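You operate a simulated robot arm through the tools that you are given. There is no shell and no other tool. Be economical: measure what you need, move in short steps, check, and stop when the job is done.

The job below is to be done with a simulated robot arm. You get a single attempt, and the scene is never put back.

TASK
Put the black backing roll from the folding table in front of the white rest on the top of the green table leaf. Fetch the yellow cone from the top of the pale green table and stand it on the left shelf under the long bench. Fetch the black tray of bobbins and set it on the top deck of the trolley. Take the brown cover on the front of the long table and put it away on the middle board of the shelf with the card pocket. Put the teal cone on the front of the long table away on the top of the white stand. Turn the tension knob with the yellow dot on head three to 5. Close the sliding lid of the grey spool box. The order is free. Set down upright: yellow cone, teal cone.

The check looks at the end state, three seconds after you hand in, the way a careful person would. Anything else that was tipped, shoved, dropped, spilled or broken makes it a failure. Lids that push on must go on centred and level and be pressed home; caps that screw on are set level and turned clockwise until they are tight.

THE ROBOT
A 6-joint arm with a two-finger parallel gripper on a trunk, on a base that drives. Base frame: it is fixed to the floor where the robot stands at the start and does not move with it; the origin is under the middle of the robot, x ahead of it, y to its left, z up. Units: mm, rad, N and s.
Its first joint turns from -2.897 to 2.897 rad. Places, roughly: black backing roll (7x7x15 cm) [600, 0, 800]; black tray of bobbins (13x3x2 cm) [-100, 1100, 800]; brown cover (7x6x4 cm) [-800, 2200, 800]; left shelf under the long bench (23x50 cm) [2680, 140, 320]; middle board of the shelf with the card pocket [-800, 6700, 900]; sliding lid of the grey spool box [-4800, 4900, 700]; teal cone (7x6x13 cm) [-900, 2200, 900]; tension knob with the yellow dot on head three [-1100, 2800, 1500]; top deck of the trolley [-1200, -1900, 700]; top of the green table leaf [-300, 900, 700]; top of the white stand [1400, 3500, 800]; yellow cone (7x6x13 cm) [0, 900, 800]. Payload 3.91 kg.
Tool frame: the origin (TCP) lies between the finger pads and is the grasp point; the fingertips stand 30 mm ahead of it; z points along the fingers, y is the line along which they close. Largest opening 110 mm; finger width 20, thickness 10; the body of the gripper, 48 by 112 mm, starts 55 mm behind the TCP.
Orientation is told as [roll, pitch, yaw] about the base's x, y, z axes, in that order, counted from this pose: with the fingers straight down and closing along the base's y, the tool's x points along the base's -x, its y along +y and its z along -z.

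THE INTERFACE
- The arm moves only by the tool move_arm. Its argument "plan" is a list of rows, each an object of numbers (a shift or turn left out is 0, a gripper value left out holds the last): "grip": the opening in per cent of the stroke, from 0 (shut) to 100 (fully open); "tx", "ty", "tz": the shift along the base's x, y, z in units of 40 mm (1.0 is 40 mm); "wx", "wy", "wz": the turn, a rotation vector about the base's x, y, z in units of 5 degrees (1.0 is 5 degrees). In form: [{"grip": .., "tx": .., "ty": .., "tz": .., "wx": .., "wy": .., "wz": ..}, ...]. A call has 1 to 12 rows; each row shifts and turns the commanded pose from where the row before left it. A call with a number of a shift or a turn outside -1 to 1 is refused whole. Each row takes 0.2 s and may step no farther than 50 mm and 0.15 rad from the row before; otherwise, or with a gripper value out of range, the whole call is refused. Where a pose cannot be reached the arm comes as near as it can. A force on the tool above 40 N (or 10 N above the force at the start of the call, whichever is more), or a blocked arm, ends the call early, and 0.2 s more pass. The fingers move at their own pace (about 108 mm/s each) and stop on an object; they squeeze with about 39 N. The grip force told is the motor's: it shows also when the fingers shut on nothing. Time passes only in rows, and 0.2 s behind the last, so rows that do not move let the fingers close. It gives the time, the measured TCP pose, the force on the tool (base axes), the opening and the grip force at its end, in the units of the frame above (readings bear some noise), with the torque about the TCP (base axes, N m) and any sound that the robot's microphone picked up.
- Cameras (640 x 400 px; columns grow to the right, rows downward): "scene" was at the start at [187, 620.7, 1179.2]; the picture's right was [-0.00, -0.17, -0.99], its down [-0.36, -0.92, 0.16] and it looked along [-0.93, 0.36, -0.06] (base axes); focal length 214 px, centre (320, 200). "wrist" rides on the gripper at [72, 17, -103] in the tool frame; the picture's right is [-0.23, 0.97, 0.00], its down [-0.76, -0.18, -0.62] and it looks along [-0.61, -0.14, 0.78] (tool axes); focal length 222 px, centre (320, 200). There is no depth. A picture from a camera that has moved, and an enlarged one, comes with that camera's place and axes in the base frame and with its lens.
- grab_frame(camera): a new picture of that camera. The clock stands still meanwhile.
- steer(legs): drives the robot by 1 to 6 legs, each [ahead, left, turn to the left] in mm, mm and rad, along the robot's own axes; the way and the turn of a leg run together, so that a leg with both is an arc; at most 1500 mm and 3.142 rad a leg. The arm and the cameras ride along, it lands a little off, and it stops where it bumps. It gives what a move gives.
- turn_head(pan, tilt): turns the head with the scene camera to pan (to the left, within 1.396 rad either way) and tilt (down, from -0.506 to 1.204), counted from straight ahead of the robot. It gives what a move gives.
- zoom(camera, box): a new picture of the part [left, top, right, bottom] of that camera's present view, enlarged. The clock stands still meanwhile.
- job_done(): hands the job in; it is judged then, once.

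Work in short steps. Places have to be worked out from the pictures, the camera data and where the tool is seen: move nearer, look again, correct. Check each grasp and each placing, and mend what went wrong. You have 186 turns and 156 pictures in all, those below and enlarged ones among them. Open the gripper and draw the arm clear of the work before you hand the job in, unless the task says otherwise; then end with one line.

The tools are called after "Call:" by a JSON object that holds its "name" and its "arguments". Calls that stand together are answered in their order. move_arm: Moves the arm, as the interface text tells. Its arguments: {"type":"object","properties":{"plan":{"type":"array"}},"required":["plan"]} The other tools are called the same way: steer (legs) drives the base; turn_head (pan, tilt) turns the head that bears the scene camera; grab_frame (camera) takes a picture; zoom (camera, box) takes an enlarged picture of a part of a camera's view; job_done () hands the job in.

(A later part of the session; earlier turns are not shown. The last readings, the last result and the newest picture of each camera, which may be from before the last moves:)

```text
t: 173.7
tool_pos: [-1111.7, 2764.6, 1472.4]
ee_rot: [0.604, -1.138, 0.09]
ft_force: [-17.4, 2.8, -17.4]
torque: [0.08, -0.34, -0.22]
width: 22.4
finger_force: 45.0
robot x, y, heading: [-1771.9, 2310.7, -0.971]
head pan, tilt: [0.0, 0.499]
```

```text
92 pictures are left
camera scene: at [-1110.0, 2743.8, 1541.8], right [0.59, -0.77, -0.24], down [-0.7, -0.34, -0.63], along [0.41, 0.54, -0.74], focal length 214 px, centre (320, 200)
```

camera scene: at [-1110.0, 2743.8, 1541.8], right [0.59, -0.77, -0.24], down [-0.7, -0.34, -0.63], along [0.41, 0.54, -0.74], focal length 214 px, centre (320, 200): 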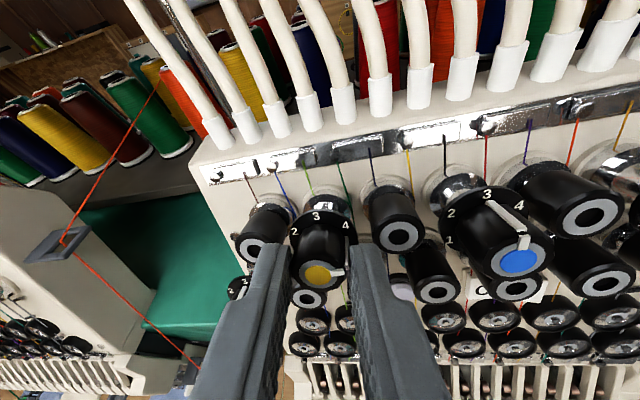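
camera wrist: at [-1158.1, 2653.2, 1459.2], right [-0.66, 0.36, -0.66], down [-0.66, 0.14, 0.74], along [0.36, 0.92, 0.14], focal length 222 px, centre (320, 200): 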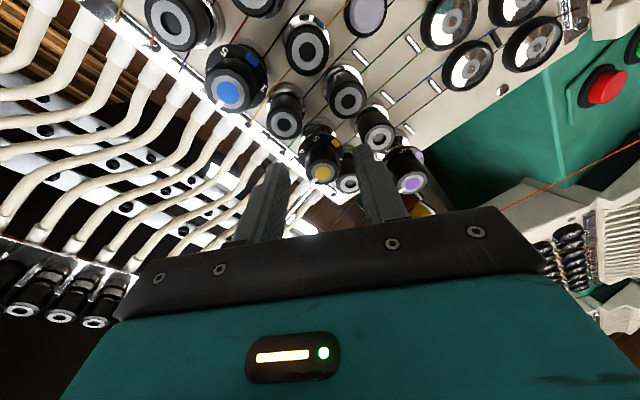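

About 73° turned so far; pointer is a bit past 4. I go on by about 47° more.

Call:
{"name": "move_arm", "arguments": {"plan": [{"wx": 0.695, "wy": 0.626, "wz": -0.343}, {"wx": 0.695, "wy": 0.626, "wz": -0.343}, {"wx": 0.695, "wy": 0.626, "wz": -0.343}, {"wx": 0.695, "wy": 0.626, "wz": -0.343}, {"wx": 0.695, "wy": 0.626, "wz": -0.343}]}}

Call:
{"name": "move_arm", "arguments": {"plan": [{"wx": 0.695, "wy": 0.626, "wz": -0.343}, {"wx": 0.695, "wy": 0.626, "wz": -0.343}, {"wx": 0.695, "wy": 0.626, "wz": -0.343}, {"wx": 0.695, "wy": 0.626, "wz": -0.343}]}}

Call:
{"name": "grab_frame", "arguments": {"camera": "scene"}}

```text
t: 174.9
tool_pos: [-1111.1, 2765.5, 1472.3]
ee_rot: [1.054, -0.811, -0.442]
ft_force: [-7.0, 17.0, 1.7]
torque: [0.21, -0.6, -0.47]
width: 22.2
finger_force: 44.5
robot x, y, heading: [-1774.1, 2310.4, -0.968]
head pan, tilt: [0.0, 0.499]
```

```text
t: 175.9
tool_pos: [-1111.8, 2765.7, 1471.6]
ee_rot: [1.174, -0.499, -0.634]
ft_force: [-1.6, 24.4, 20.7]
torque: [-0.18, -0.15, 0.46]
width: 22.6
finger_force: 45.2
robot x, y, heading: [-1768.5, 2308.2, -0.972]
head pan, tilt: [0.0, 0.499]
```

```text
91 pictures are left
camera scene: at [-1092.3, 2708.2, 1514.5], right [0.13, -0.57, -0.81], down [-0.95, 0.16, -0.26], along [0.27, 0.8, -0.53], focal length 214 px, centre (320, 200)
```

scene: 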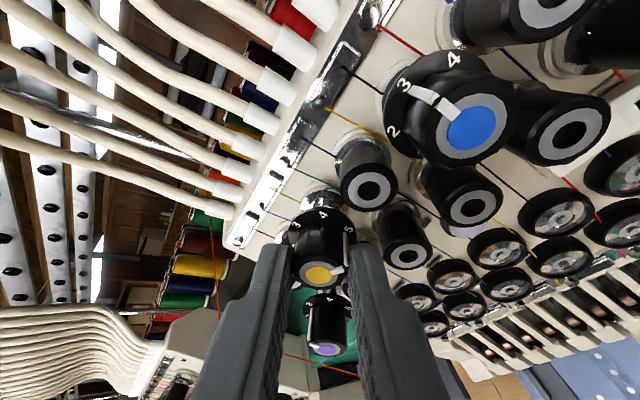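

Call:
{"name": "zoom", "arguments": {"camera": "scene", "box": [270, 190, 390, 300]}}

```text
3.64 times, centred on (330, 245) of scene
camera zoom: at [-1092.3, 2708.2, 1514.5], right [0.13, -0.57, -0.81], down [-0.95, 0.16, -0.26], along [0.27, 0.8, -0.53], focal length 780 px, centre (284, 36)
```

zoom: 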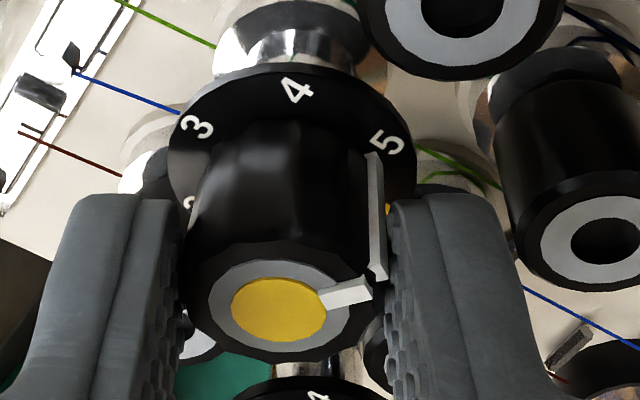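

The pointer reads just short of 5 (turned ≈117°, 5 sits at ≈122°). I add about 6°.

Call:
{"name": "move_arm", "arguments": {"plan": [{"wx": 0.42, "wy": 0.38, "wz": -0.21}, {"wx": 0.42, "wy": 0.38, "wz": -0.21}, {}]}}

Call:
{"name": "zoom", "arguments": {"camera": "scene", "box": [270, 190, 390, 300]}}

```text
t: 176.7
tool_pos: [-1113.1, 2766.0, 1471.7]
ee_rot: [1.194, -0.403, -0.678]
ft_force: [-7.2, 28.0, 26.2]
torque: [0.04, -0.03, 0.85]
width: 22.1
finger_force: 44.9
robot x, y, heading: [-1769.1, 2309.4, -0.965]
head pan, tilt: [0.0, 0.499]
```

```text
3.64 times, centred on (330, 245) of scene
camera zoom: at [-1092.3, 2704.8, 1508.8], right [0.05, -0.52, -0.86], down [-0.96, 0.21, -0.18], along [0.27, 0.83, -0.49], focal length 780 px, centre (284, 36)
```

zoom: 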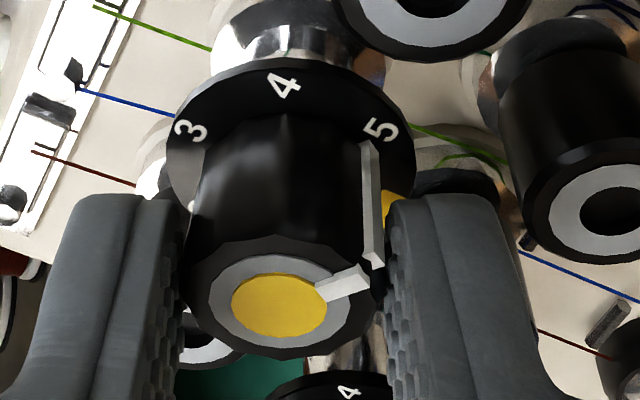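

The knob may lag the fingers slightly. I open, back off along the axis and look from the front.

Call:
{"name": "move_arm", "arguments": {"plan": [{"grip": 40}, {"grip": 40}, {"tx": -0.6, "ty": -0.54, "tz": 0.3}, {"tx": -0.6, "ty": -0.54, "tz": 0.3}, {"tx": -0.6, "ty": -0.54, "tz": 0.3}, {"tx": -0.6, "ty": -0.54, "tz": 0.3}]}}

Call:
{"name": "turn_head", "arguments": {"pan": 0, "tilt": 0.35}}

Call:
{"name": "zoom", "arguments": {"camera": "scene", "box": [240, 110, 400, 210]}}

```text
t: 178.1
tool_pos: [-1205.8, 2678.3, 1518.0]
ee_rot: [1.19, -0.403, -0.68]
ft_force: [0.4, 1.7, -1.1]
torque: [0.02, 0.01, 0.05]
width: 44.0
finger_force: 0.1
robot x, y, heading: [-1769.0, 2309.8, -0.964]
head pan, tilt: [0.0, 0.499]
```

```text
t: 178.8
tool_pos: [-1204.7, 2678.1, 1519.6]
ee_rot: [1.192, -0.401, -0.679]
ft_force: [0.5, 0.7, 1.2]
torque: [0.05, 0.01, 0.03]
width: 44.1
finger_force: 0.1
robot x, y, heading: [-1769.7, 2309.2, -0.968]
head pan, tilt: [0.0, 0.351]
```

```text
4.00 times, centred on (320, 160) of scene
camera zoom: at [-1175.1, 2610.4, 1561.2], right [0.05, -0.52, -0.85], down [-0.91, 0.33, -0.25], along [0.41, 0.79, -0.45], focal length 858 px, centre (320, 360)
```

zoom: 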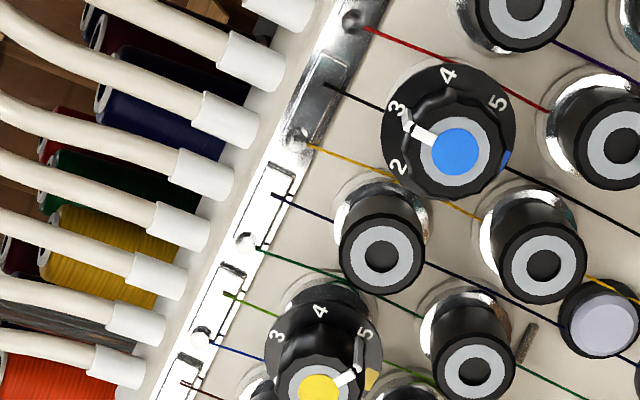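

Call:
{"name": "zoom", "arguments": {"camera": "scene", "box": [270, 160, 370, 230]}}

```text
5.71 times, centred on (320, 195) of scene
camera zoom: at [-1175.1, 2610.4, 1561.2], right [0.05, -0.52, -0.85], down [-0.91, 0.33, -0.25], along [0.41, 0.79, -0.45], focal length 1226 px, centre (320, 229)
```

zoom: 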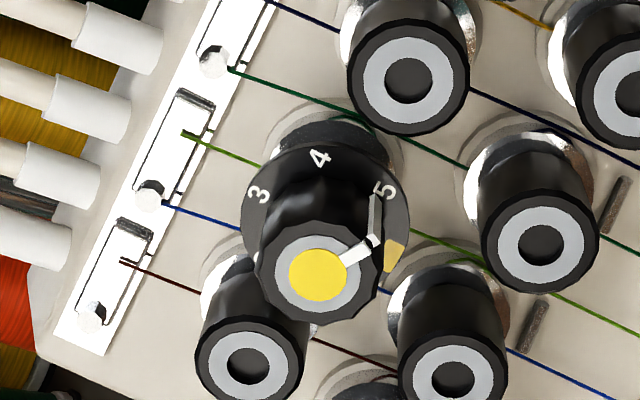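

The pointer lies parallel to the direction of 5 within a degree or so: the knob is done. I roll the hand back level and draw back, then look over the machine for the white stand.

Call:
{"name": "move_arm", "arguments": {"plan": [{"wx": -0.72, "wy": -0.65, "wz": 0.356}, {"wx": -0.72, "wy": -0.65, "wz": 0.356, "tx": -0.4, "ty": -0.3}, {"wx": -0.72, "wy": -0.65, "wz": 0.356, "tx": -0.4, "ty": -0.3}, {"wx": -0.72, "wy": -0.65, "wz": 0.356, "tx": -0.4, "ty": -0.3}, {"wx": -0.72, "wy": -0.65, "wz": 0.356, "tx": -0.4, "ty": -0.3}, {"wx": -0.72, "wy": -0.65, "wz": 0.356, "tx": -0.4, "ty": -0.3, "tz": 0.5}, {"wx": -0.72, "wy": -0.65, "wz": 0.356, "tx": -0.4, "ty": -0.3, "tz": 0.5}, {"wx": -0.72, "wy": -0.65, "wz": 0.356, "tz": 0.5}, {"wx": -0.72, "wy": -0.65, "wz": 0.356, "tz": 0.5}, {"wx": -0.72, "wy": -0.65, "wz": 0.356, "tz": 0.5}, {"wx": -0.72, "wy": -0.65, "wz": 0.356, "tz": 0.5}, {"wx": -0.72, "wy": -0.65, "wz": 0.356, "tz": 0.5}]}}

Call:
{"name": "turn_head", "arguments": {"pan": 0, "tilt": -0.1}}

Call:
{"name": "grab_frame", "arguments": {"camera": "scene"}}

```text
t: 181.4
tool_pos: [-1304.8, 2603.8, 1653.5]
ee_rot: [0.162, -1.216, 0.567]
ft_force: [0.1, -0.1, -0.3]
torque: [-0.02, -0.01, 0.01]
width: 44.0
finger_force: 0.0
out of reach, approached as far as the arm can: row 12
robot x, y, heading: [-1771.8, 2307.6, -0.964]
head pan, tilt: [0.0, 0.351]
```

```text
t: 182.3
tool_pos: [-1304.6, 2604.4, 1653.0]
ee_rot: [0.164, -1.215, 0.562]
ft_force: [-0.5, 1.2, -0.6]
torque: [-0.03, 0.0, 0.0]
width: 44.2
finger_force: 0.0
robot x, y, heading: [-1771.9, 2312.0, -0.964]
head pan, tilt: [0.0, -0.099]
```

```text
86 pictures are left
camera scene: at [-1297.9, 2600.4, 1777.5], right [0.66, -0.75, -0.06], down [-0.23, -0.12, -0.97], along [0.72, 0.65, -0.25], focal length 214 px, centre (320, 200)
```

scene: 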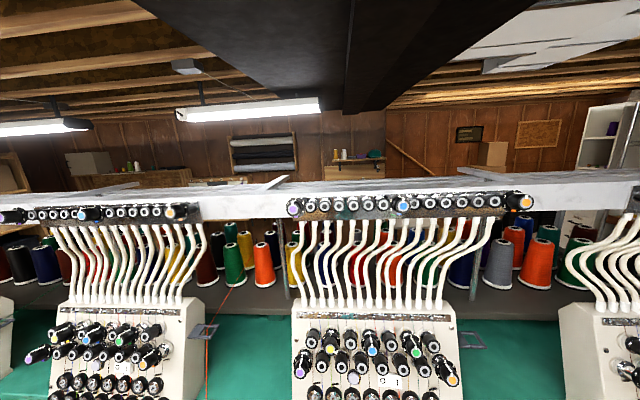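

The path behind isn't visible, so next I take the brown cover (it goes north, letting me scout). I lower and turn the tool downward, then return to the table corner.

Call:
{"name": "move_arm", "arguments": {"plan": [{"tz": -1, "tx": -0.2, "ty": -0.2, "wx": -0.78, "wy": 0.87, "grip": 90}, {"tz": -1, "tx": -0.2, "ty": -0.2, "wx": -0.78, "wy": 0.87}, {"tz": -1, "tx": -0.2, "ty": -0.2, "wx": -0.78, "wy": 0.87}, {"tz": -1, "tx": -0.2, "ty": -0.2, "wx": -0.78, "wy": 0.87}, {"tz": -1, "wx": -0.78, "wy": 0.87}, {"tz": -1, "wx": -0.78, "wy": 0.87}, {"tz": -1, "wx": -0.78, "wy": 0.87}, {"tz": -1, "wx": -0.78, "wy": 0.87}, {"tz": -1, "wx": -0.78, "wy": 0.87}, {"tz": -1, "wx": -0.78, "wy": 0.87}, {"tz": -1, "wx": -0.78, "wy": 0.87}, {"tz": -1, "wx": -0.78, "wy": 0.87}]}}

Call:
{"name": "steer", "arguments": {"legs": [[600, -30, 0]]}}

```text
t: 184.9
tool_pos: [-1338.2, 2570.9, 1171.1]
ee_rot: [0.006, 0.003, 0.672]
ft_force: [-0.1, 1.0, 0.5]
torque: [0.03, -0.04, 0.04]
width: 99.2
finger_force: 0.1
robot x, y, heading: [-1769.6, 2311.3, -0.964]
head pan, tilt: [0.0, -0.099]
```

```text
t: 188.4
tool_pos: [-1013.2, 2043.7, 1169.5]
ee_rot: [0.005, 0.004, 0.667]
ft_force: [-0.8, -0.1, 0.5]
torque: [0.02, -0.01, 0.01]
width: 98.9
finger_force: 0.0
robot x, y, heading: [-1445.1, 1783.0, -0.97]
head pan, tilt: [0.0, -0.099]
```

I move over the cover at about (-795, 2176), turning so the fingers close along y.

Call:
{"name": "move_arm", "arguments": {"plan": [{"tx": 0.68, "ty": 0.41, "wz": -0.95}, {"tx": 0.68, "ty": 0.41, "wz": -0.95}, {"tx": 0.68, "ty": 0.41, "wz": -0.95}, {"tx": 0.68, "ty": 0.41, "wz": -0.95}, {"tx": 0.68, "ty": 0.41, "wz": -0.95}, {"tx": 0.68, "ty": 0.41, "wz": -0.95}, {"tx": 0.68, "ty": 0.41, "wz": -0.95}, {"tx": 0.68, "ty": 0.41, "wz": -0.95}, {"tz": -1}, {"tz": -1}, {"tz": -1}, {"tz": -1}]}}

Call:
{"name": "turn_head", "arguments": {"pan": 0, "tilt": 0.3}}

Call:
{"name": "grab_frame", "arguments": {"camera": "scene"}}

```text
t: 189.8
tool_pos: [-857.3, 2137.0, 1172.4]
ee_rot: [0.008, 0.007, 0.183]
ft_force: [-18.1, -8.6, 0.1]
torque: [0.42, -0.86, -0.08]
width: 98.8
finger_force: 0.0
robot x, y, heading: [-1448.9, 1779.9, -0.97]
head pan, tilt: [0.0, -0.099]
stopped in row 7: the force on the tool passed its limit at 92 N (the readings are from after the stop); the commanded pose is now the measured one
```

```text
t: 190.7
tool_pos: [-855.9, 2137.9, 1170.8]
ee_rot: [0.008, 0.006, 0.184]
ft_force: [-1.0, 1.0, 0.7]
torque: [0.01, -0.01, 0.02]
width: 99.0
finger_force: 0.1
robot x, y, heading: [-1448.6, 1787.9, -0.971]
head pan, tilt: [0.0, 0.3]
```

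```text
85 pictures are left
camera scene: at [-772.0, 2153.1, 1205.4], right [0.18, -0.98, -0.01], down [-0.94, -0.17, 0.3], along [-0.3, -0.05, -0.95], focal length 214 px, centre (320, 200)
```

scene: 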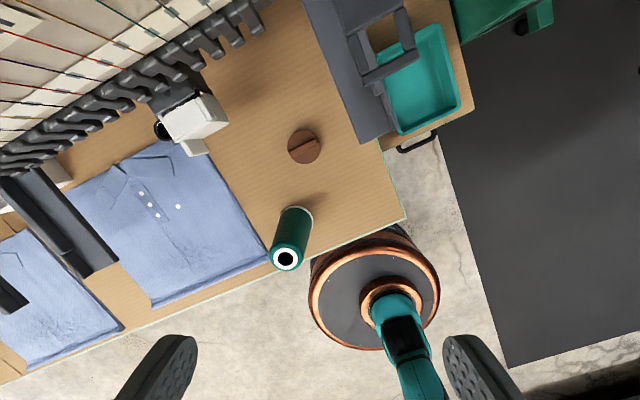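

The hand touched something at z≈1170 near head four's bracket, so I won't go straight down there. The cover is a round lid at (-801, 2177); I'll come in pitched from the south-south-west instead. First back off and yaw.

Call:
{"name": "move_arm", "arguments": {"plan": [{"tx": -0.3, "ty": -0.5}, {"tx": -0.1, "ty": -0.4, "wz": 1}, {"tx": -0.1, "ty": -0.4, "wz": 1}, {"tx": -0.1, "ty": -0.4, "wz": 1}, {"ty": -0.4, "wz": 1}, {"ty": -0.4, "wz": 1}, {"ty": -0.4, "wz": 1}, {"ty": -0.3, "wz": 1}, {"ty": -0.3, "wz": 1}, {"wz": 1}, {"wz": 1}, {"wz": 0.9}]}}

Call:
{"name": "move_arm", "arguments": {"plan": [{"tz": -0.5, "wx": 0.879, "wy": -0.41}, {"tz": -0.5, "wx": 0.879, "wy": -0.41}, {"tz": -0.5, "wx": 0.879, "wy": -0.41}, {"tz": -0.5, "wx": 0.879, "wy": -0.41}, {"tz": -0.5, "wx": 0.879, "wy": -0.41}, {"tz": -0.5, "wx": 0.879, "wy": -0.41}, {"tz": -0.5, "wx": 0.879, "wy": -0.41}, {"tz": -0.5, "wx": 0.879, "wy": -0.41}, {"tz": -0.5, "wx": 0.879, "wy": -0.41}, {"tz": -0.5, "wx": 0.879, "wy": -0.41}]}}

Call:
{"name": "turn_head", "arguments": {"pan": 0, "tilt": 0.2}}

Call:
{"name": "grab_frame", "arguments": {"camera": "scene"}}

```text
t: 193.3
tool_pos: [-878.2, 1996.5, 1170.8]
ee_rot: [0.008, 0.007, 1.135]
ft_force: [0.0, 0.0, -1.1]
torque: [-0.02, 0.0, -0.02]
width: 98.6
finger_force: 0.1
robot x, y, heading: [-1448.4, 1787.5, -0.973]
head pan, tilt: [0.0, 0.3]
```

```text
t: 195.5
tool_pos: [-879.0, 1997.4, 969.7]
ee_rot: [0.007, -0.838, 1.133]
ft_force: [0.4, 0.2, 0.0]
torque: [0.0, 0.0, 0.0]
width: 99.1
finger_force: 0.1
robot x, y, heading: [-1448.0, 1785.2, -0.971]
head pan, tilt: [0.0, 0.3]
```

```text
t: 196.1
tool_pos: [-879.4, 1996.8, 969.4]
ee_rot: [0.008, -0.839, 1.133]
ft_force: [-0.3, -0.3, -0.6]
torque: [0.0, -0.01, 0.01]
width: 98.9
finger_force: 0.2
robot x, y, heading: [-1449.3, 1786.5, -0.972]
head pan, tilt: [0.0, 0.201]
```

```text
84 pictures are left
camera scene: at [-863.6, 2028.7, 1060.3], right [0.91, -0.42, -0.01], down [-0.34, -0.73, -0.59], along [0.25, 0.54, -0.8], focal length 214 px, centre (320, 200)
```

scene: 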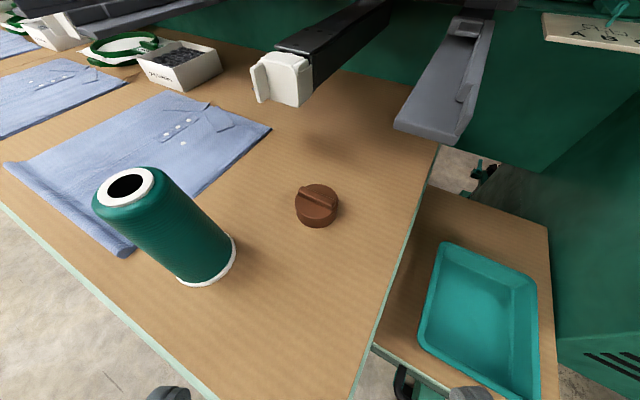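

The cover is at about (-798, 2181). I approach along the pitched axis, in two stages.

Call:
{"name": "move_arm", "arguments": {"plan": [{"grip": 80, "tx": 0.39, "ty": 0.95, "tz": -0.42}, {"tx": 0.39, "ty": 0.95, "tz": -0.42}, {"tx": 0.3, "ty": 0.65, "tz": -0.65}, {"tx": 0.3, "ty": 0.65, "tz": -0.65}]}}

Call:
{"name": "grab_frame", "arguments": {"camera": "scene"}}

Call:
{"name": "grab_frame", "arguments": {"camera": "wrist"}}

```text
t: 197.1
tool_pos: [-824.6, 2127.8, 882.1]
ee_rot: [0.007, -0.84, 1.135]
ft_force: [-0.4, 0.4, -0.2]
torque: [0.0, -0.03, -0.02]
width: 87.9
finger_force: 0.1
robot x, y, heading: [-1446.9, 1784.4, -0.973]
head pan, tilt: [0.0, 0.201]
```

```text
83 pictures are left
camera scene: at [-808.7, 2157.4, 973.5], right [0.91, -0.42, 0.0], down [-0.34, -0.73, -0.6], along [0.25, 0.54, -0.8], focal length 214 px, centre (320, 200)
```

scene: 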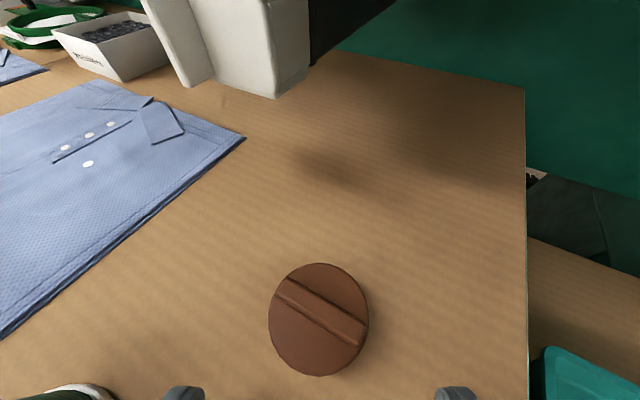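

```text
82 pictures are left
camera wrist: at [-892.4, 2019.9, 896.7], right [-0.82, 0.55, 0.17], down [0.18, -0.04, 0.98], along [0.54, 0.84, -0.07], focal length 222 px, centre (320, 200)
```

wrist: 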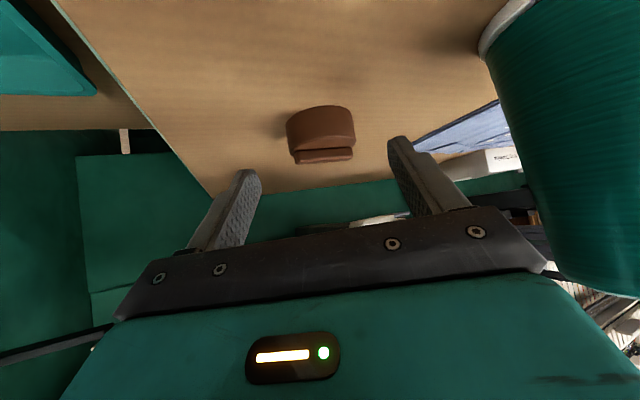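

Refined: cover top ≈ z 843, table ≈ 816. I make the last 50 mm and close.

Call:
{"name": "move_arm", "arguments": {"plan": [{"tx": 0.225, "ty": 0.44, "tz": -0.45}, {"tx": 0.2, "ty": 0.4, "tz": -0.35}, {"grip": 0}, {"grip": 0}, {"grip": 0}, {"grip": 0}]}}

Call:
{"name": "grab_frame", "arguments": {"camera": "wrist"}}

```text
t: 198.5
tool_pos: [-806.5, 2160.3, 851.6]
ee_rot: [0.007, -0.838, 1.131]
ft_force: [0.0, 0.2, -0.3]
torque: [-0.03, 0.02, 0.0]
width: 53.0
finger_force: 38.9
robot x, y, heading: [-1445.5, 1783.5, -0.973]
head pan, tilt: [0.0, 0.201]
```

```text
81 pictures are left
camera wrist: at [-873.8, 2053.3, 866.7], right [-0.82, 0.55, 0.17], down [0.19, -0.03, 0.98], along [0.54, 0.84, -0.07], focal length 222 px, centre (320, 200)
```

wrist: 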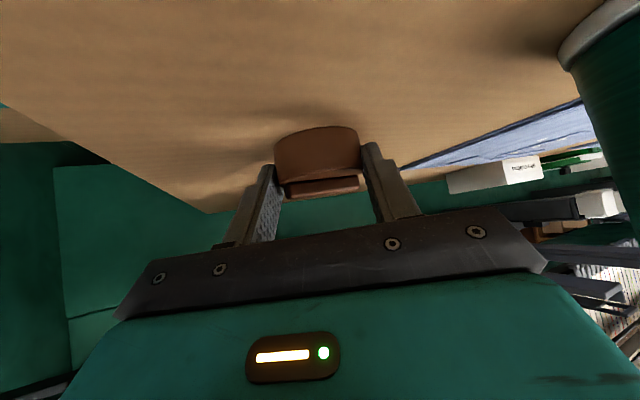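

Cover gripped (53 mm). I lift slightly, back out south-west, and raise to carrying height.

Call:
{"name": "move_arm", "arguments": {"plan": [{"tz": 0.8}, {"tz": 0.8}, {"tx": -0.4, "ty": -0.85}, {"tx": -0.4, "ty": -0.85}, {"tx": -0.4, "ty": -0.85}, {"tx": -0.4, "ty": -0.85}, {"tx": -0.9}, {"tx": -0.9, "tz": 0.3}, {"tx": -0.9, "tz": 0.4}, {"tx": -0.5, "tz": 0.8}]}}

Call:
{"name": "grab_frame", "arguments": {"camera": "scene"}}

```text
t: 200.7
tool_pos: [-1000.3, 2023.4, 979.1]
ee_rot: [0.009, -0.837, 1.133]
ft_force: [0.6, -0.3, -0.9]
torque: [0.01, 0.03, 0.02]
width: 53.2
finger_force: 38.9
robot x, y, heading: [-1449.3, 1786.9, -0.976]
head pan, tilt: [0.0, 0.201]
```

```text
80 pictures are left
camera scene: at [-982.7, 2055.2, 1069.7], right [0.91, -0.42, -0.01], down [-0.34, -0.73, -0.59], along [0.24, 0.54, -0.8], focal length 214 px, centre (320, 200)
```

scene: 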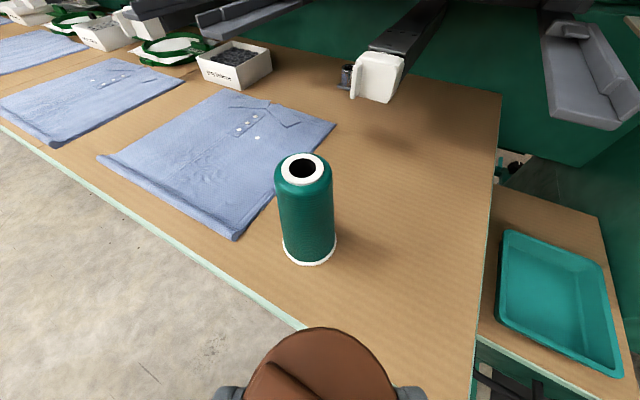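

Cover in hand. I drive north-west along the machine and look ahead.

Call:
{"name": "steer", "arguments": {"legs": [[-1500, -150, 0], [-700, 0, 0]]}}

Call:
{"name": "turn_head", "arguments": {"pan": 0.3, "tilt": -0.5}}

Call:
{"name": "grab_frame", "arguments": {"camera": "scene"}}

```text
refused: leg 1 is longer than a leg can be; nothing moved
```

```text
t: 201.8
tool_pos: [-999.0, 2023.5, 979.1]
ee_rot: [0.007, -0.837, 1.133]
ft_force: [1.0, 0.5, 0.3]
torque: [0.03, 0.02, 0.03]
width: 53.2
finger_force: 39.1
robot x, y, heading: [-1449.8, 1785.3, -0.971]
head pan, tilt: [0.3, -0.499]
```

```text
79 pictures are left
camera scene: at [-993.1, 2079.2, 1132.9], right [0.96, -0.2, -0.2], down [-0.24, -0.16, -0.96], along [0.16, 0.97, -0.2], focal length 214 px, centre (320, 200)
```

scene: 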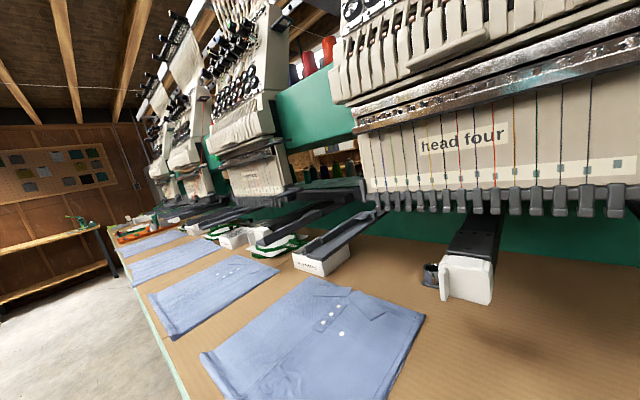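

Call:
{"name": "steer", "arguments": {"legs": [[-1450, -200, 0]]}}

Call:
{"name": "turn_head", "arguments": {"pan": 0.2, "tilt": -0.4}}

Call:
{"name": "grab_frame", "arguments": {"camera": "scene"}}

```text
t: 209.1
tool_pos: [-1993.2, 3106.0, 979.7]
ee_rot: [0.008, -0.838, 1.148]
ft_force: [-0.6, -0.5, 0.1]
torque: [0.02, 0.01, -0.01]
width: 52.9
finger_force: 39.0
robot x, y, heading: [-2437.7, 2862.5, -0.962]
head pan, tilt: [0.3, -0.499]
```

```text
t: 209.7
tool_pos: [-1992.4, 3105.6, 979.2]
ee_rot: [0.007, -0.839, 1.146]
ft_force: [-0.1, 0.1, -0.7]
torque: [0.01, 0.03, -0.02]
width: 53.1
finger_force: 39.1
robot x, y, heading: [-2435.3, 2861.0, -0.956]
head pan, tilt: [0.201, -0.4]
```

```text
78 pictures are left
camera scene: at [-1982.5, 3159.7, 1122.9], right [0.96, -0.26, -0.14], down [-0.21, -0.27, -0.94], along [0.21, 0.93, -0.31], focal length 214 px, centre (320, 200)
```

scene: 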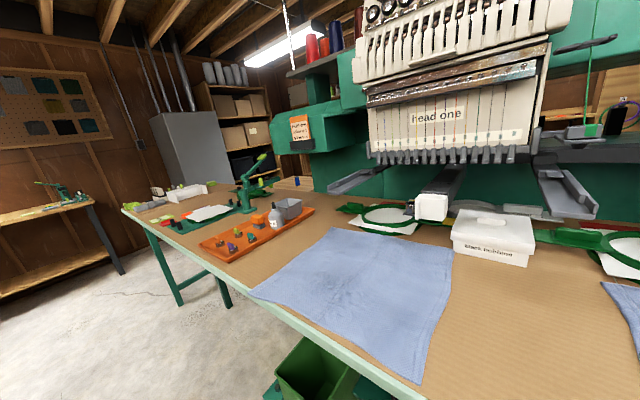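

The table ends near (-2900, 4730); I drive on along it.

Call:
{"name": "steer", "arguments": {"legs": [[-1450, 0, 0], [-400, -60, 0]]}}

Call:
{"name": "turn_head", "arguments": {"pan": 0, "tilt": -0.45}}

Call:
{"name": "grab_frame", "arguments": {"camera": "scene"}}

```text
t: 218.9
tool_pos: [-3053.7, 4574.9, 978.8]
ee_rot: [0.007, -0.838, 1.128]
ft_force: [-1.0, 0.2, -0.1]
torque: [-0.01, 0.0, -0.01]
width: 52.9
finger_force: 39.2
robot x, y, heading: [-3502.5, 4337.7, -0.975]
head pan, tilt: [0.201, -0.4]
```

```text
t: 219.6
tool_pos: [-3052.6, 4575.0, 979.5]
ee_rot: [0.006, -0.837, 1.128]
ft_force: [-0.9, -0.6, -0.2]
torque: [0.01, 0.01, -0.03]
width: 52.8
finger_force: 38.9
robot x, y, heading: [-3501.1, 4341.0, -0.977]
head pan, tilt: [0.0, -0.45]
```

```text
77 pictures are left
camera scene: at [-3027.9, 4623.7, 1126.5], right [0.91, -0.42, -0.01], down [-0.12, -0.25, -0.96], along [0.41, 0.87, -0.28], focal length 214 px, centre (320, 200)
```

scene: 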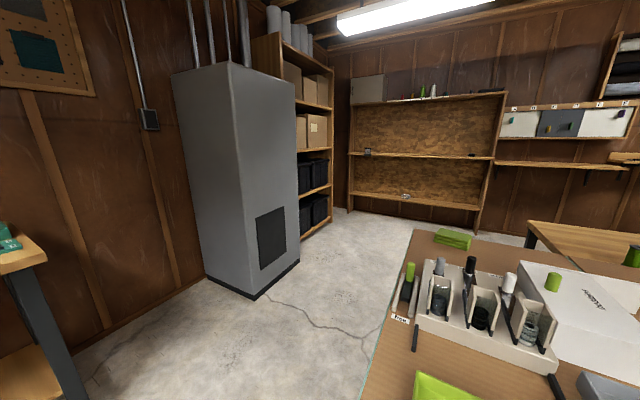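

The shelf with the card pocket stands ahead, its middle board near (-700, 6700, 890), and the lane past the table end is wide. I raise the arm and drive round the end.

Call:
{"name": "move_arm", "arguments": {"plan": [{"tz": 1}, {"tz": 1}, {"tz": 1}]}}

Call:
{"name": "steer", "arguments": {"legs": [[-529, 662, 0], [-26, 1300, 0]]}}

Call:
{"name": "grab_frame", "arguments": {"camera": "scene"}}

```text
t: 220.4
tool_pos: [-3056.7, 4576.0, 1098.2]
ee_rot: [0.005, -0.837, 1.126]
ft_force: [-0.8, 0.0, 0.0]
torque: [-0.02, -0.02, -0.02]
width: 52.9
finger_force: 38.6
robot x, y, heading: [-3501.4, 4336.5, -0.982]
head pan, tilt: [0.0, -0.45]
```

```text
t: 231.2
tool_pos: [-1740.3, 6173.1, 1097.3]
ee_rot: [0.006, -0.838, 1.136]
ft_force: [0.1, -1.0, 0.2]
torque: [-0.03, -0.03, 0.05]
width: 52.8
finger_force: 38.7
robot x, y, heading: [-2183.8, 5930.9, -0.973]
head pan, tilt: [0.0, -0.45]
```

```text
76 pictures are left
camera scene: at [-1715.3, 6222.6, 1245.5], right [0.91, -0.42, 0.0], down [-0.12, -0.25, -0.96], along [0.4, 0.87, -0.28], focal length 214 px, centre (320, 200)
```

scene: 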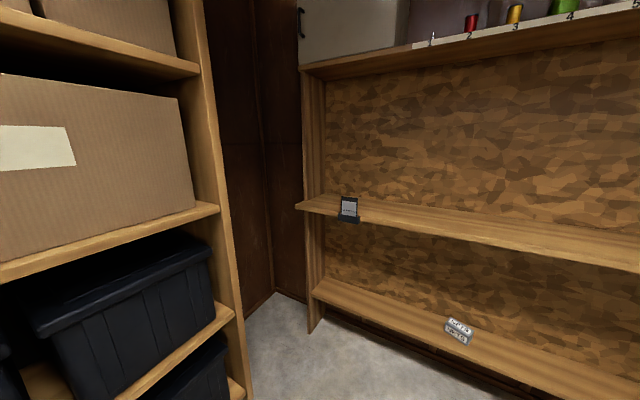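

The card pocket marks the middle board (empty, z≈900). I drive nearer so the board is within reach.

Call:
{"name": "steer", "arguments": {"legs": [[136, 760, 0]]}}

Call:
{"name": "move_arm", "arguments": {"plan": [{"wz": -1}, {"wz": -1}, {"wz": -1}, {"wz": -1}, {"wz": -1}, {"wz": -0.9}]}}

Call:
{"name": "turn_head", "arguments": {"pan": 0, "tilt": -0.2}}

Call:
{"name": "grab_frame", "arguments": {"camera": "scene"}}

```text
t: 235.4
tool_pos: [-1015.0, 6492.2, 1097.1]
ee_rot: [0.005, -0.84, 1.121]
ft_force: [-0.1, 0.2, -0.4]
torque: [0.01, 0.01, 0.02]
width: 53.0
finger_force: 39.5
robot x, y, heading: [-1461.4, 6257.0, -0.987]
head pan, tilt: [0.0, -0.45]
```

```text
t: 236.8
tool_pos: [-1014.3, 6491.1, 1097.0]
ee_rot: [0.006, -0.839, 0.602]
ft_force: [-0.4, 0.3, 0.4]
torque: [0.0, -0.02, -0.01]
width: 52.9
finger_force: 38.6
robot x, y, heading: [-1461.0, 6257.3, -0.984]
head pan, tilt: [0.0, -0.45]
```

```text
t: 237.6
tool_pos: [-1014.2, 6492.4, 1096.7]
ee_rot: [0.006, -0.839, 0.606]
ft_force: [-0.2, 0.2, -0.5]
torque: [-0.01, 0.02, -0.03]
width: 53.1
finger_force: 39.1
robot x, y, heading: [-1464.1, 6256.7, -0.984]
head pan, tilt: [0.0, -0.201]
```

```text
75 pictures are left
camera scene: at [-970.4, 6520.6, 1222.2], right [0.57, -0.82, -0.01], down [-0.42, -0.29, -0.86], along [0.7, 0.5, -0.51], focal length 214 px, centre (320, 200)
```

scene: 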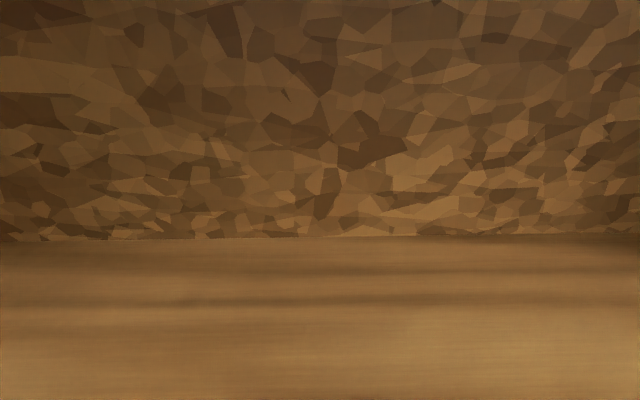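

The middle board is clear and about 280 mm deep. I move in over it and descend to just above.

Call:
{"name": "move_arm", "arguments": {"plan": [{"tx": 0.915, "ty": 0.634}, {"tx": 0.915, "ty": 0.634}, {"tx": 0.915, "ty": 0.634}, {"tx": 0.915, "ty": 0.634}, {"tx": 0.915, "ty": 0.634}, {"tx": 0.915, "ty": 0.634}, {"tz": -1}, {"tz": -1}, {"tz": -0.8}]}}

Call:
{"name": "grab_frame", "arguments": {"camera": "wrist"}}

```text
t: 239.6
tool_pos: [-792.7, 6642.5, 983.8]
ee_rot: [0.008, -0.839, 0.605]
ft_force: [0.5, 0.3, 0.1]
torque: [0.0, 0.0, -0.02]
width: 52.9
finger_force: 38.8
robot x, y, heading: [-1461.6, 6260.0, -0.986]
head pan, tilt: [0.0, -0.201]
```

```text
74 pictures are left
camera wrist: at [-905.0, 6584.1, 997.9], right [-0.43, 0.88, 0.17], down [0.14, -0.12, 0.98], along [0.89, 0.45, -0.07], focal length 222 px, centre (320, 200)
```

wrist: 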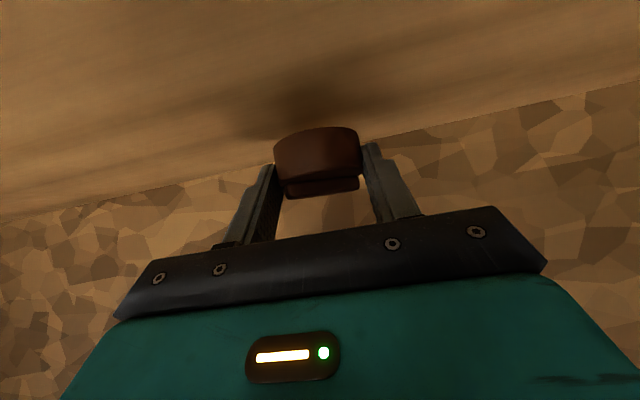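

Now down in small steps until contact.

Call:
{"name": "move_arm", "arguments": {"plan": [{"tz": -0.4}, {"tz": -0.3}, {"tz": -0.2}, {"tz": -0.15}, {"tz": -0.15}, {"tz": -0.15}, {"tz": -0.15}, {"tz": -0.15}, {"tz": -0.15}, {"tz": -0.15}, {"tz": -0.15}]}}

```text
t: 240.8
tool_pos: [-792.1, 6643.7, 947.2]
ee_rot: [0.005, -0.852, 0.609]
ft_force: [1.5, 0.8, 7.6]
torque: [0.01, 0.02, 0.03]
width: 52.8
finger_force: 38.7
robot x, y, heading: [-1460.1, 6257.5, -0.984]
head pan, tilt: [0.0, -0.201]
stopped in row 5: the force on the tool passed its limit at 48 N (the readings are from after the stop); the commanded pose is now the measured one
```

Contact. Release and back out along the tool axis, then check.

Call:
{"name": "move_arm", "arguments": {"plan": [{"grip": 70}, {"grip": 90}, {"grip": 90}, {"tx": -0.62, "ty": -0.43, "tz": 0.66}, {"tx": -0.62, "ty": -0.43, "tz": 0.66}, {"tx": -0.62, "ty": -0.43, "tz": 0.66}, {"tx": -0.8, "ty": -0.55}, {"tx": -0.8, "ty": -0.55}, {"tx": -0.8, "ty": -0.55}, {"tx": -0.8, "ty": -0.55}, {"tx": -0.8, "ty": -0.55}]}}

Call:
{"name": "turn_head", "arguments": {"pan": 0, "tilt": 0}}

Call:
{"name": "grab_frame", "arguments": {"camera": "scene"}}

```text
t: 243.2
tool_pos: [-1026.1, 6479.1, 1026.5]
ee_rot: [0.006, -0.847, 0.608]
ft_force: [0.0, 0.6, 0.1]
torque: [-0.03, -0.01, 0.01]
width: 99.3
finger_force: 0.1
robot x, y, heading: [-1463.2, 6255.0, -0.991]
head pan, tilt: [0.0, -0.201]
```

```text
t: 243.9
tool_pos: [-1025.8, 6478.9, 1027.5]
ee_rot: [0.005, -0.849, 0.607]
ft_force: [0.0, -0.1, 0.4]
torque: [0.03, 0.0, -0.01]
width: 98.9
finger_force: 0.1
robot x, y, heading: [-1460.2, 6257.5, -0.988]
head pan, tilt: [0.0, 0.0]
```

```text
73 pictures are left
camera scene: at [-988.4, 6504.4, 1134.8], right [0.57, -0.82, 0.0], down [-0.54, -0.38, -0.75], along [0.61, 0.43, -0.66], focal length 214 px, centre (320, 200)
```

scene: 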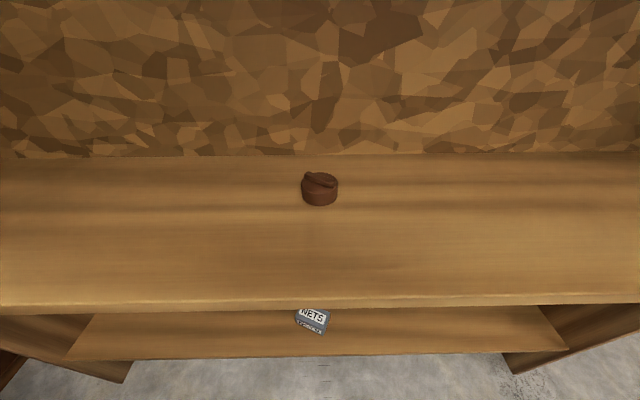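

Cover is on the middle board. From here I look south-east, behind the machine, for the way to the white stand.

Call:
{"name": "turn_head", "arguments": {"pan": -1.3, "tilt": -0.5}}

Call:
{"name": "grab_frame", "arguments": {"camera": "scene"}}

```text
t: 245.4
tool_pos: [-1025.9, 6479.6, 1027.7]
ee_rot: [0.006, -0.848, 0.608]
ft_force: [0.9, 0.1, 0.4]
torque: [-0.03, 0.0, 0.0]
width: 99.0
finger_force: 0.0
robot x, y, heading: [-1459.0, 6256.0, -0.984]
head pan, tilt: [-1.3, -0.499]
```

```text
72 pictures are left
camera scene: at [-973.7, 6435.4, 1212.2], right [-0.44, -0.64, 0.64], down [-0.13, -0.65, -0.75], along [0.89, -0.41, 0.2], focal length 214 px, centre (320, 200)
```

scene: 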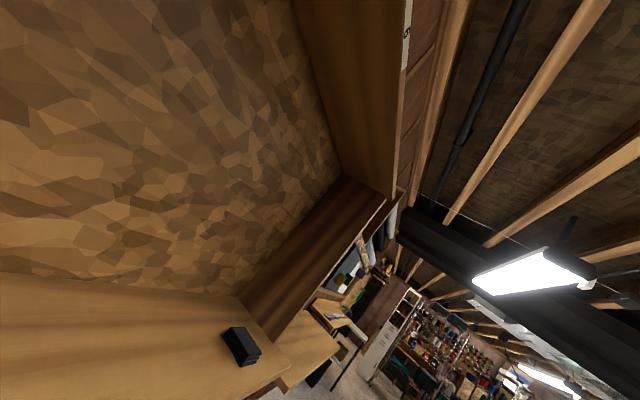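

The corridor behind the machine leads to the thread-wall bench, so the way round exists. Next I do the spool-box lid: drive back round the table end and turn the arm side to the west.

Call:
{"name": "steer", "arguments": {"legs": [[-128, -784, 0], [62, -1320, 0], [150, -300, 0], [0, 0, 2.56]]}}

Call:
{"name": "turn_head", "arguments": {"pan": 0, "tilt": -0.4}}

Call:
{"name": "grab_frame", "arguments": {"camera": "scene"}}

```text
t: 263.7
tool_pos: [-3914.8, 4943.9, 1026.5]
ee_rot: [0.004, -0.85, -3.117]
ft_force: [-0.4, -0.1, 0.2]
torque: [0.0, -0.01, -0.01]
width: 98.9
finger_force: 0.1
robot x, y, heading: [-3431.6, 4895.5, 1.576]
head pan, tilt: [-1.3, -0.499]
```

```text
t: 265.2
tool_pos: [-3914.8, 4944.7, 1027.3]
ee_rot: [0.004, -0.85, -3.12]
ft_force: [-0.3, 0.4, -0.4]
torque: [-0.03, -0.02, -0.02]
width: 98.8
finger_force: 0.0
robot x, y, heading: [-3428.6, 4894.5, 1.57]
head pan, tilt: [0.0, -0.4]
```

```text
71 pictures are left
camera scene: at [-3964.8, 4944.9, 1170.7], right [-0.03, 1.0, 0.0], down [0.32, 0.01, -0.95], along [-0.95, -0.03, -0.32], focal length 214 px, centre (320, 200)
```

scene: 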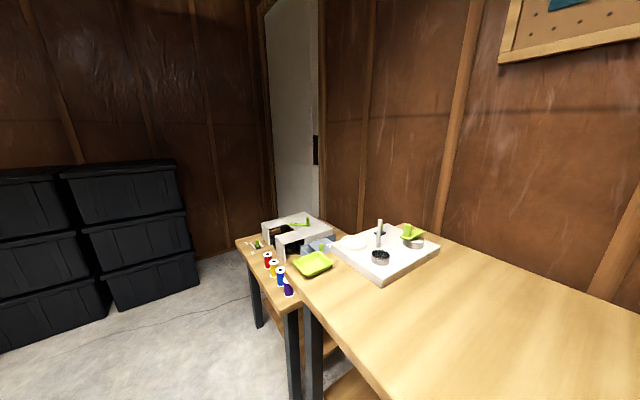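

Call:
{"name": "zoom", "arguments": {"camera": "scene", "box": [220, 195, 380, 310]}}

```text
3.48 times, centred on (300, 252) of scene
camera zoom: at [-3964.8, 4944.9, 1170.7], right [-0.03, 1.0, 0.0], down [0.32, 0.01, -0.95], along [-0.95, -0.03, -0.32], focal length 746 px, centre (390, 17)
```

zoom: 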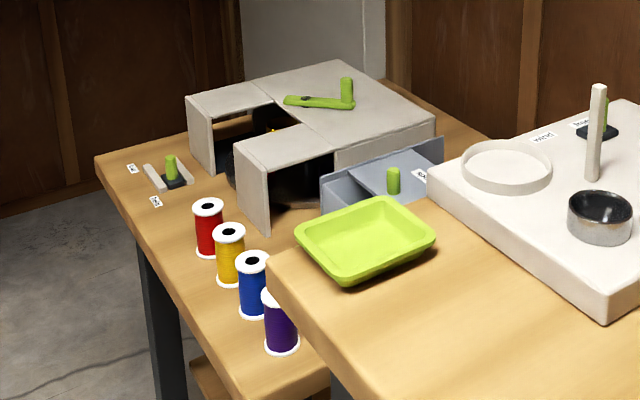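

The grey-blue box with a green-knobbed sliding lid sits behind the white cutter box. I drive to stand in front of the small table for a close view.

Call:
{"name": "steer", "arguments": {"legs": [[-560, 850, 0], [0, 0, -0.96]]}}

Call:
{"name": "turn_head", "arguments": {"pan": 0, "tilt": 0}}

Call:
{"name": "grab_frame", "arguments": {"camera": "scene"}}

```text
t: 272.9
tool_pos: [-4516.8, 4778.3, 1026.6]
ee_rot: [0.006, -0.848, 2.188]
ft_force: [-0.2, -0.8, -0.5]
torque: [0.01, 0.0, 0.01]
width: 99.2
finger_force: 0.0
robot x, y, heading: [-4287.5, 4343.4, 0.601]
head pan, tilt: [0.0, -0.4]
```

```text
t: 273.8
tool_pos: [-4516.1, 4779.9, 1027.0]
ee_rot: [0.004, -0.847, 2.191]
ft_force: [0.0, -0.3, 0.1]
torque: [-0.02, 0.02, 0.0]
width: 99.0
finger_force: 0.1
robot x, y, heading: [-4287.8, 4346.4, 0.597]
head pan, tilt: [0.0, 0.0]
```

```text
69 pictures are left
camera scene: at [-4539.6, 4814.4, 1134.8], right [0.81, 0.58, 0.0], down [0.38, -0.54, -0.75], along [-0.44, 0.61, -0.66], focal length 214 px, centre (320, 200)
```

scene: 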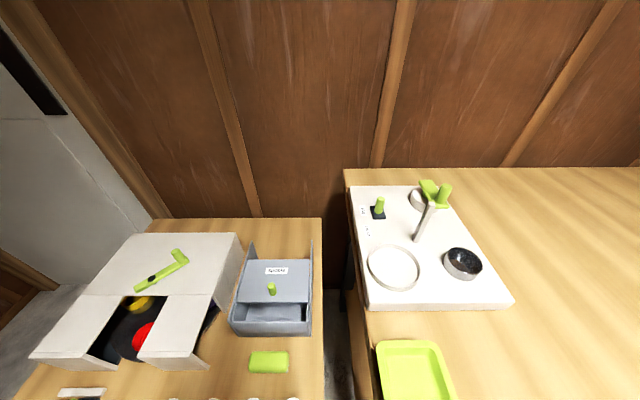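

Call:
{"name": "zoom", "arguments": {"camera": "scene", "box": [210, 225, 340, 345]}}

```text
3.33 times, centred on (275, 285) of scene
camera zoom: at [-4539.6, 4814.4, 1134.8], right [0.81, 0.58, 0.0], down [0.38, -0.54, -0.75], along [-0.44, 0.61, -0.66], focal length 715 px, centre (470, -83)
```

zoom: 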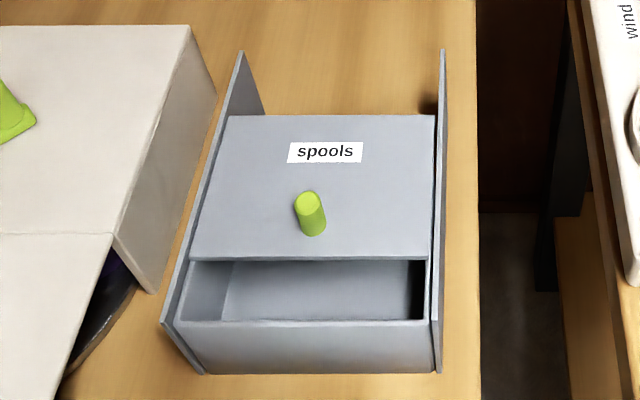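

The lid must slide toward the front (toward the robot) by about 35–40 mm via its green peg, at roughly (-4736, 4924, 730). I approach partway and re-measure.

Call:
{"name": "move_arm", "arguments": {"plan": [{"grip": 40, "tx": -0.66, "ty": 0.24, "tz": -0.86}, {"tx": -0.66, "ty": 0.24, "tz": -0.86}, {"tx": -0.66, "ty": 0.24, "tz": -0.86}, {"tx": -0.66, "ty": 0.24, "tz": -0.86}, {"tx": -0.66, "ty": 0.24, "tz": -0.86}, {"tx": -0.66, "ty": 0.24, "tz": -0.86}, {}]}}

Call:
{"name": "turn_head", "arguments": {"pan": 0, "tilt": 0.3}}

Call:
{"name": "grab_frame", "arguments": {"camera": "scene"}}

Call:
{"name": "grab_frame", "arguments": {"camera": "wrist"}}

```text
t: 275.4
tool_pos: [-4671.7, 4842.6, 821.7]
ee_rot: [0.006, -0.846, 2.189]
ft_force: [0.5, 0.2, 0.4]
torque: [-0.02, -0.02, -0.02]
width: 43.9
finger_force: 0.0
robot x, y, heading: [-4289.4, 4345.5, 0.598]
head pan, tilt: [0.0, 0.0]
```

```text
t: 276.1
tool_pos: [-4670.3, 4843.0, 821.6]
ee_rot: [0.006, -0.849, 2.191]
ft_force: [0.7, -0.2, 0.2]
torque: [-0.02, -0.01, -0.02]
width: 44.0
finger_force: 0.0
robot x, y, heading: [-4287.6, 4348.8, 0.597]
head pan, tilt: [0.0, 0.3]
```

```text
67 pictures are left
camera scene: at [-4684.4, 4865.5, 906.3], right [0.81, 0.58, 0.0], down [0.5, -0.69, -0.52], along [-0.31, 0.42, -0.85], focal length 214 px, centre (320, 200)
```

scene: 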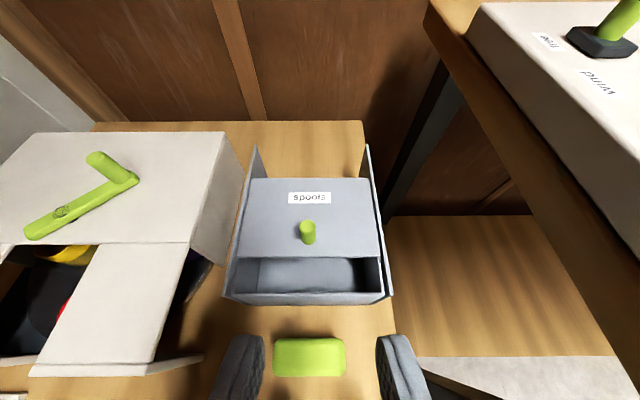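

```text
66 pictures are left
camera wrist: at [-4610.7, 4731.6, 835.0], right [-0.88, -0.45, 0.17], down [0.13, 0.14, 0.98], along [-0.46, 0.88, -0.06], focal length 222 px, centre (320, 200)
```

wrist: 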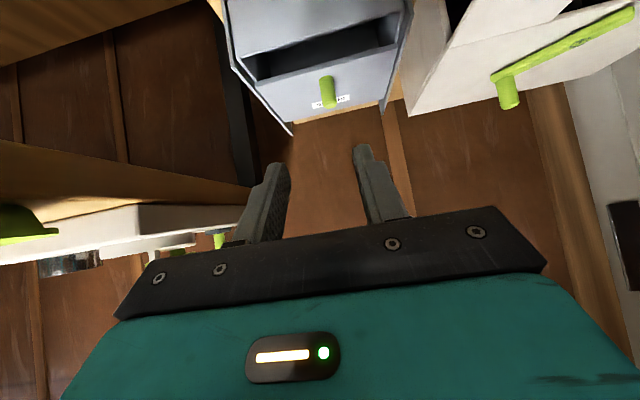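

Triangulated: peg top at (-4746, 4929, 718), lid ≈ z 680. I go down over the peg and close on it.

Call:
{"name": "move_arm", "arguments": {"plan": [{"tx": -0.434, "ty": 0.4875, "tz": -0.66}, {"tx": -0.434, "ty": 0.4875, "tz": -0.66}, {"tx": -0.434, "ty": 0.4875, "tz": -0.66}, {"tx": -0.434, "ty": 0.4875, "tz": -0.66}, {}]}}

Call:
{"name": "grab_frame", "arguments": {"camera": "wrist"}}

```text
t: 277.4
tool_pos: [-4744.1, 4918.9, 717.6]
ee_rot: [0.006, -0.852, 2.188]
ft_force: [1.6, 2.4, 27.9]
torque: [0.56, -0.04, -0.09]
width: 44.2
finger_force: 0.6
robot x, y, heading: [-4288.7, 4350.0, 0.596]
head pan, tilt: [0.0, 0.3]
```

```text
65 pictures are left
camera wrist: at [-4683.7, 4806.9, 732.0], right [-0.88, -0.45, 0.17], down [0.13, 0.13, 0.98], along [-0.46, 0.89, -0.06], focal length 222 px, centre (320, 200)
```

wrist: 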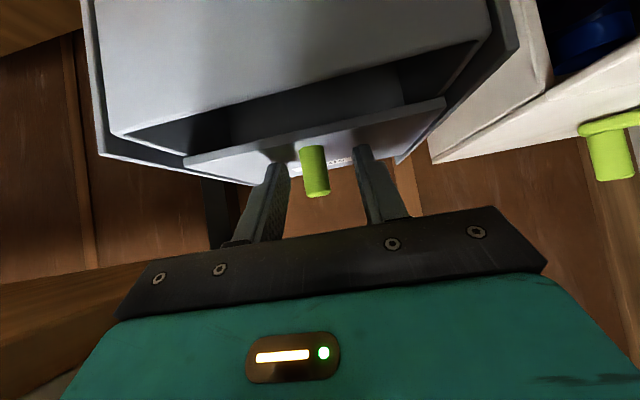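

The tips press on the lid (28 N), with the peg between them. I rise 5 mm and close on the peg.

Call:
{"name": "move_arm", "arguments": {"plan": [{"tz": 0.15}, {"grip": 0}, {"grip": 0}, {"grip": 0}]}}

```text
t: 278.4
tool_pos: [-4740.6, 4918.6, 719.6]
ee_rot: [0.004, -0.845, 2.187]
ft_force: [2.7, 1.9, -2.9]
torque: [0.49, -0.52, -0.05]
width: 14.8
finger_force: 44.9
robot x, y, heading: [-4285.8, 4347.3, 0.599]
head pan, tilt: [0.0, 0.3]
stopped in row 4: the force on the tool passed its limit at 41 N (the readings are from after the stop); the commanded pose is now the measured one
```

Peg gripped (14.8 mm). I pull it toward the front in small steps; expected travel 35–43 mm.

Call:
{"name": "move_arm", "arguments": {"plan": [{"tx": 0.116, "ty": -0.163}, {"tx": 0.116, "ty": -0.163}, {"tx": 0.116, "ty": -0.163}, {"tx": 0.116, "ty": -0.163}]}}

Call:
{"name": "grab_frame", "arguments": {"camera": "scene"}}

```text
t: 279.4
tool_pos: [-4721.3, 4892.8, 720.7]
ee_rot: [0.006, -0.845, 2.187]
ft_force: [16.7, 12.2, -6.9]
torque: [0.35, -1.01, -0.23]
width: 14.8
finger_force: 45.0
robot x, y, heading: [-4286.5, 4349.1, 0.596]
head pan, tilt: [0.0, 0.3]
```

```text
64 pictures are left
camera scene: at [-4735.5, 4915.5, 804.8], right [0.81, 0.58, 0.0], down [0.49, -0.7, -0.52], along [-0.3, 0.42, -0.85], focal length 214 px, centre (320, 200)
```

scene: 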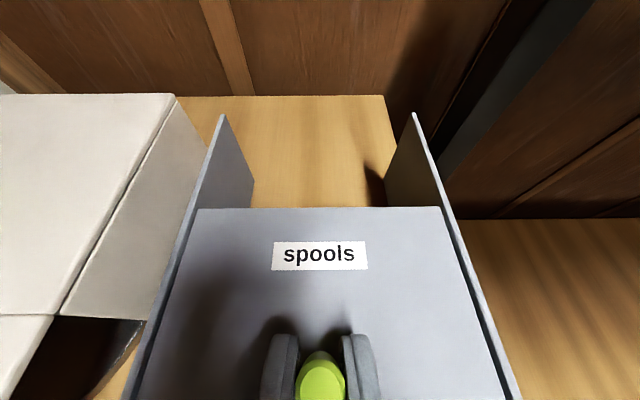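

The lid slides along. I continue in 4 mm steps, easing the sideways pull, until it stops.

Call:
{"name": "move_arm", "arguments": {"plan": [{"tx": 0.09, "ty": -0.06}, {"tx": 0.058, "ty": -0.081}, {"tx": 0.058, "ty": -0.081}, {"tx": 0.058, "ty": -0.081}, {"tx": 0.058, "ty": -0.081}]}}

Call:
{"name": "grab_frame", "arguments": {"camera": "wrist"}}

```text
t: 280.2
tool_pos: [-4717.6, 4886.6, 720.4]
ee_rot: [0.003, -0.846, 2.187]
ft_force: [-9.6, 16.2, -14.2]
torque: [0.57, -0.42, -0.03]
width: 14.6
finger_force: 44.8
robot x, y, heading: [-4290.2, 4343.3, 0.602]
head pan, tilt: [0.0, 0.3]
stopped in row 3: the force on the tool passed its limit at 41 N (the readings are from after the stop); the commanded pose is now the measured one
```

```text
63 pictures are left
camera wrist: at [-4657.8, 4774.9, 734.2], right [-0.88, -0.44, 0.17], down [0.12, 0.14, 0.98], along [-0.46, 0.89, -0.06], focal length 222 px, centre (320, 200)
```

wrist: 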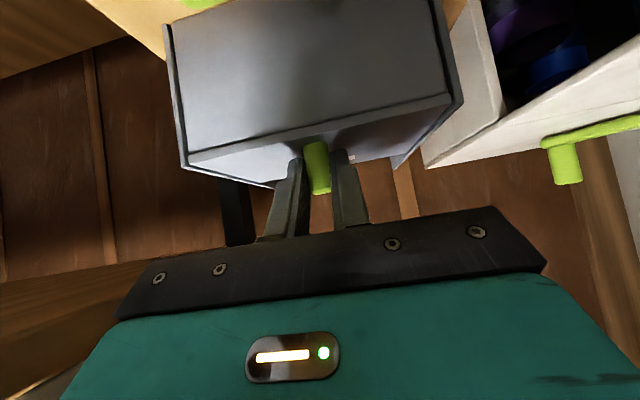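

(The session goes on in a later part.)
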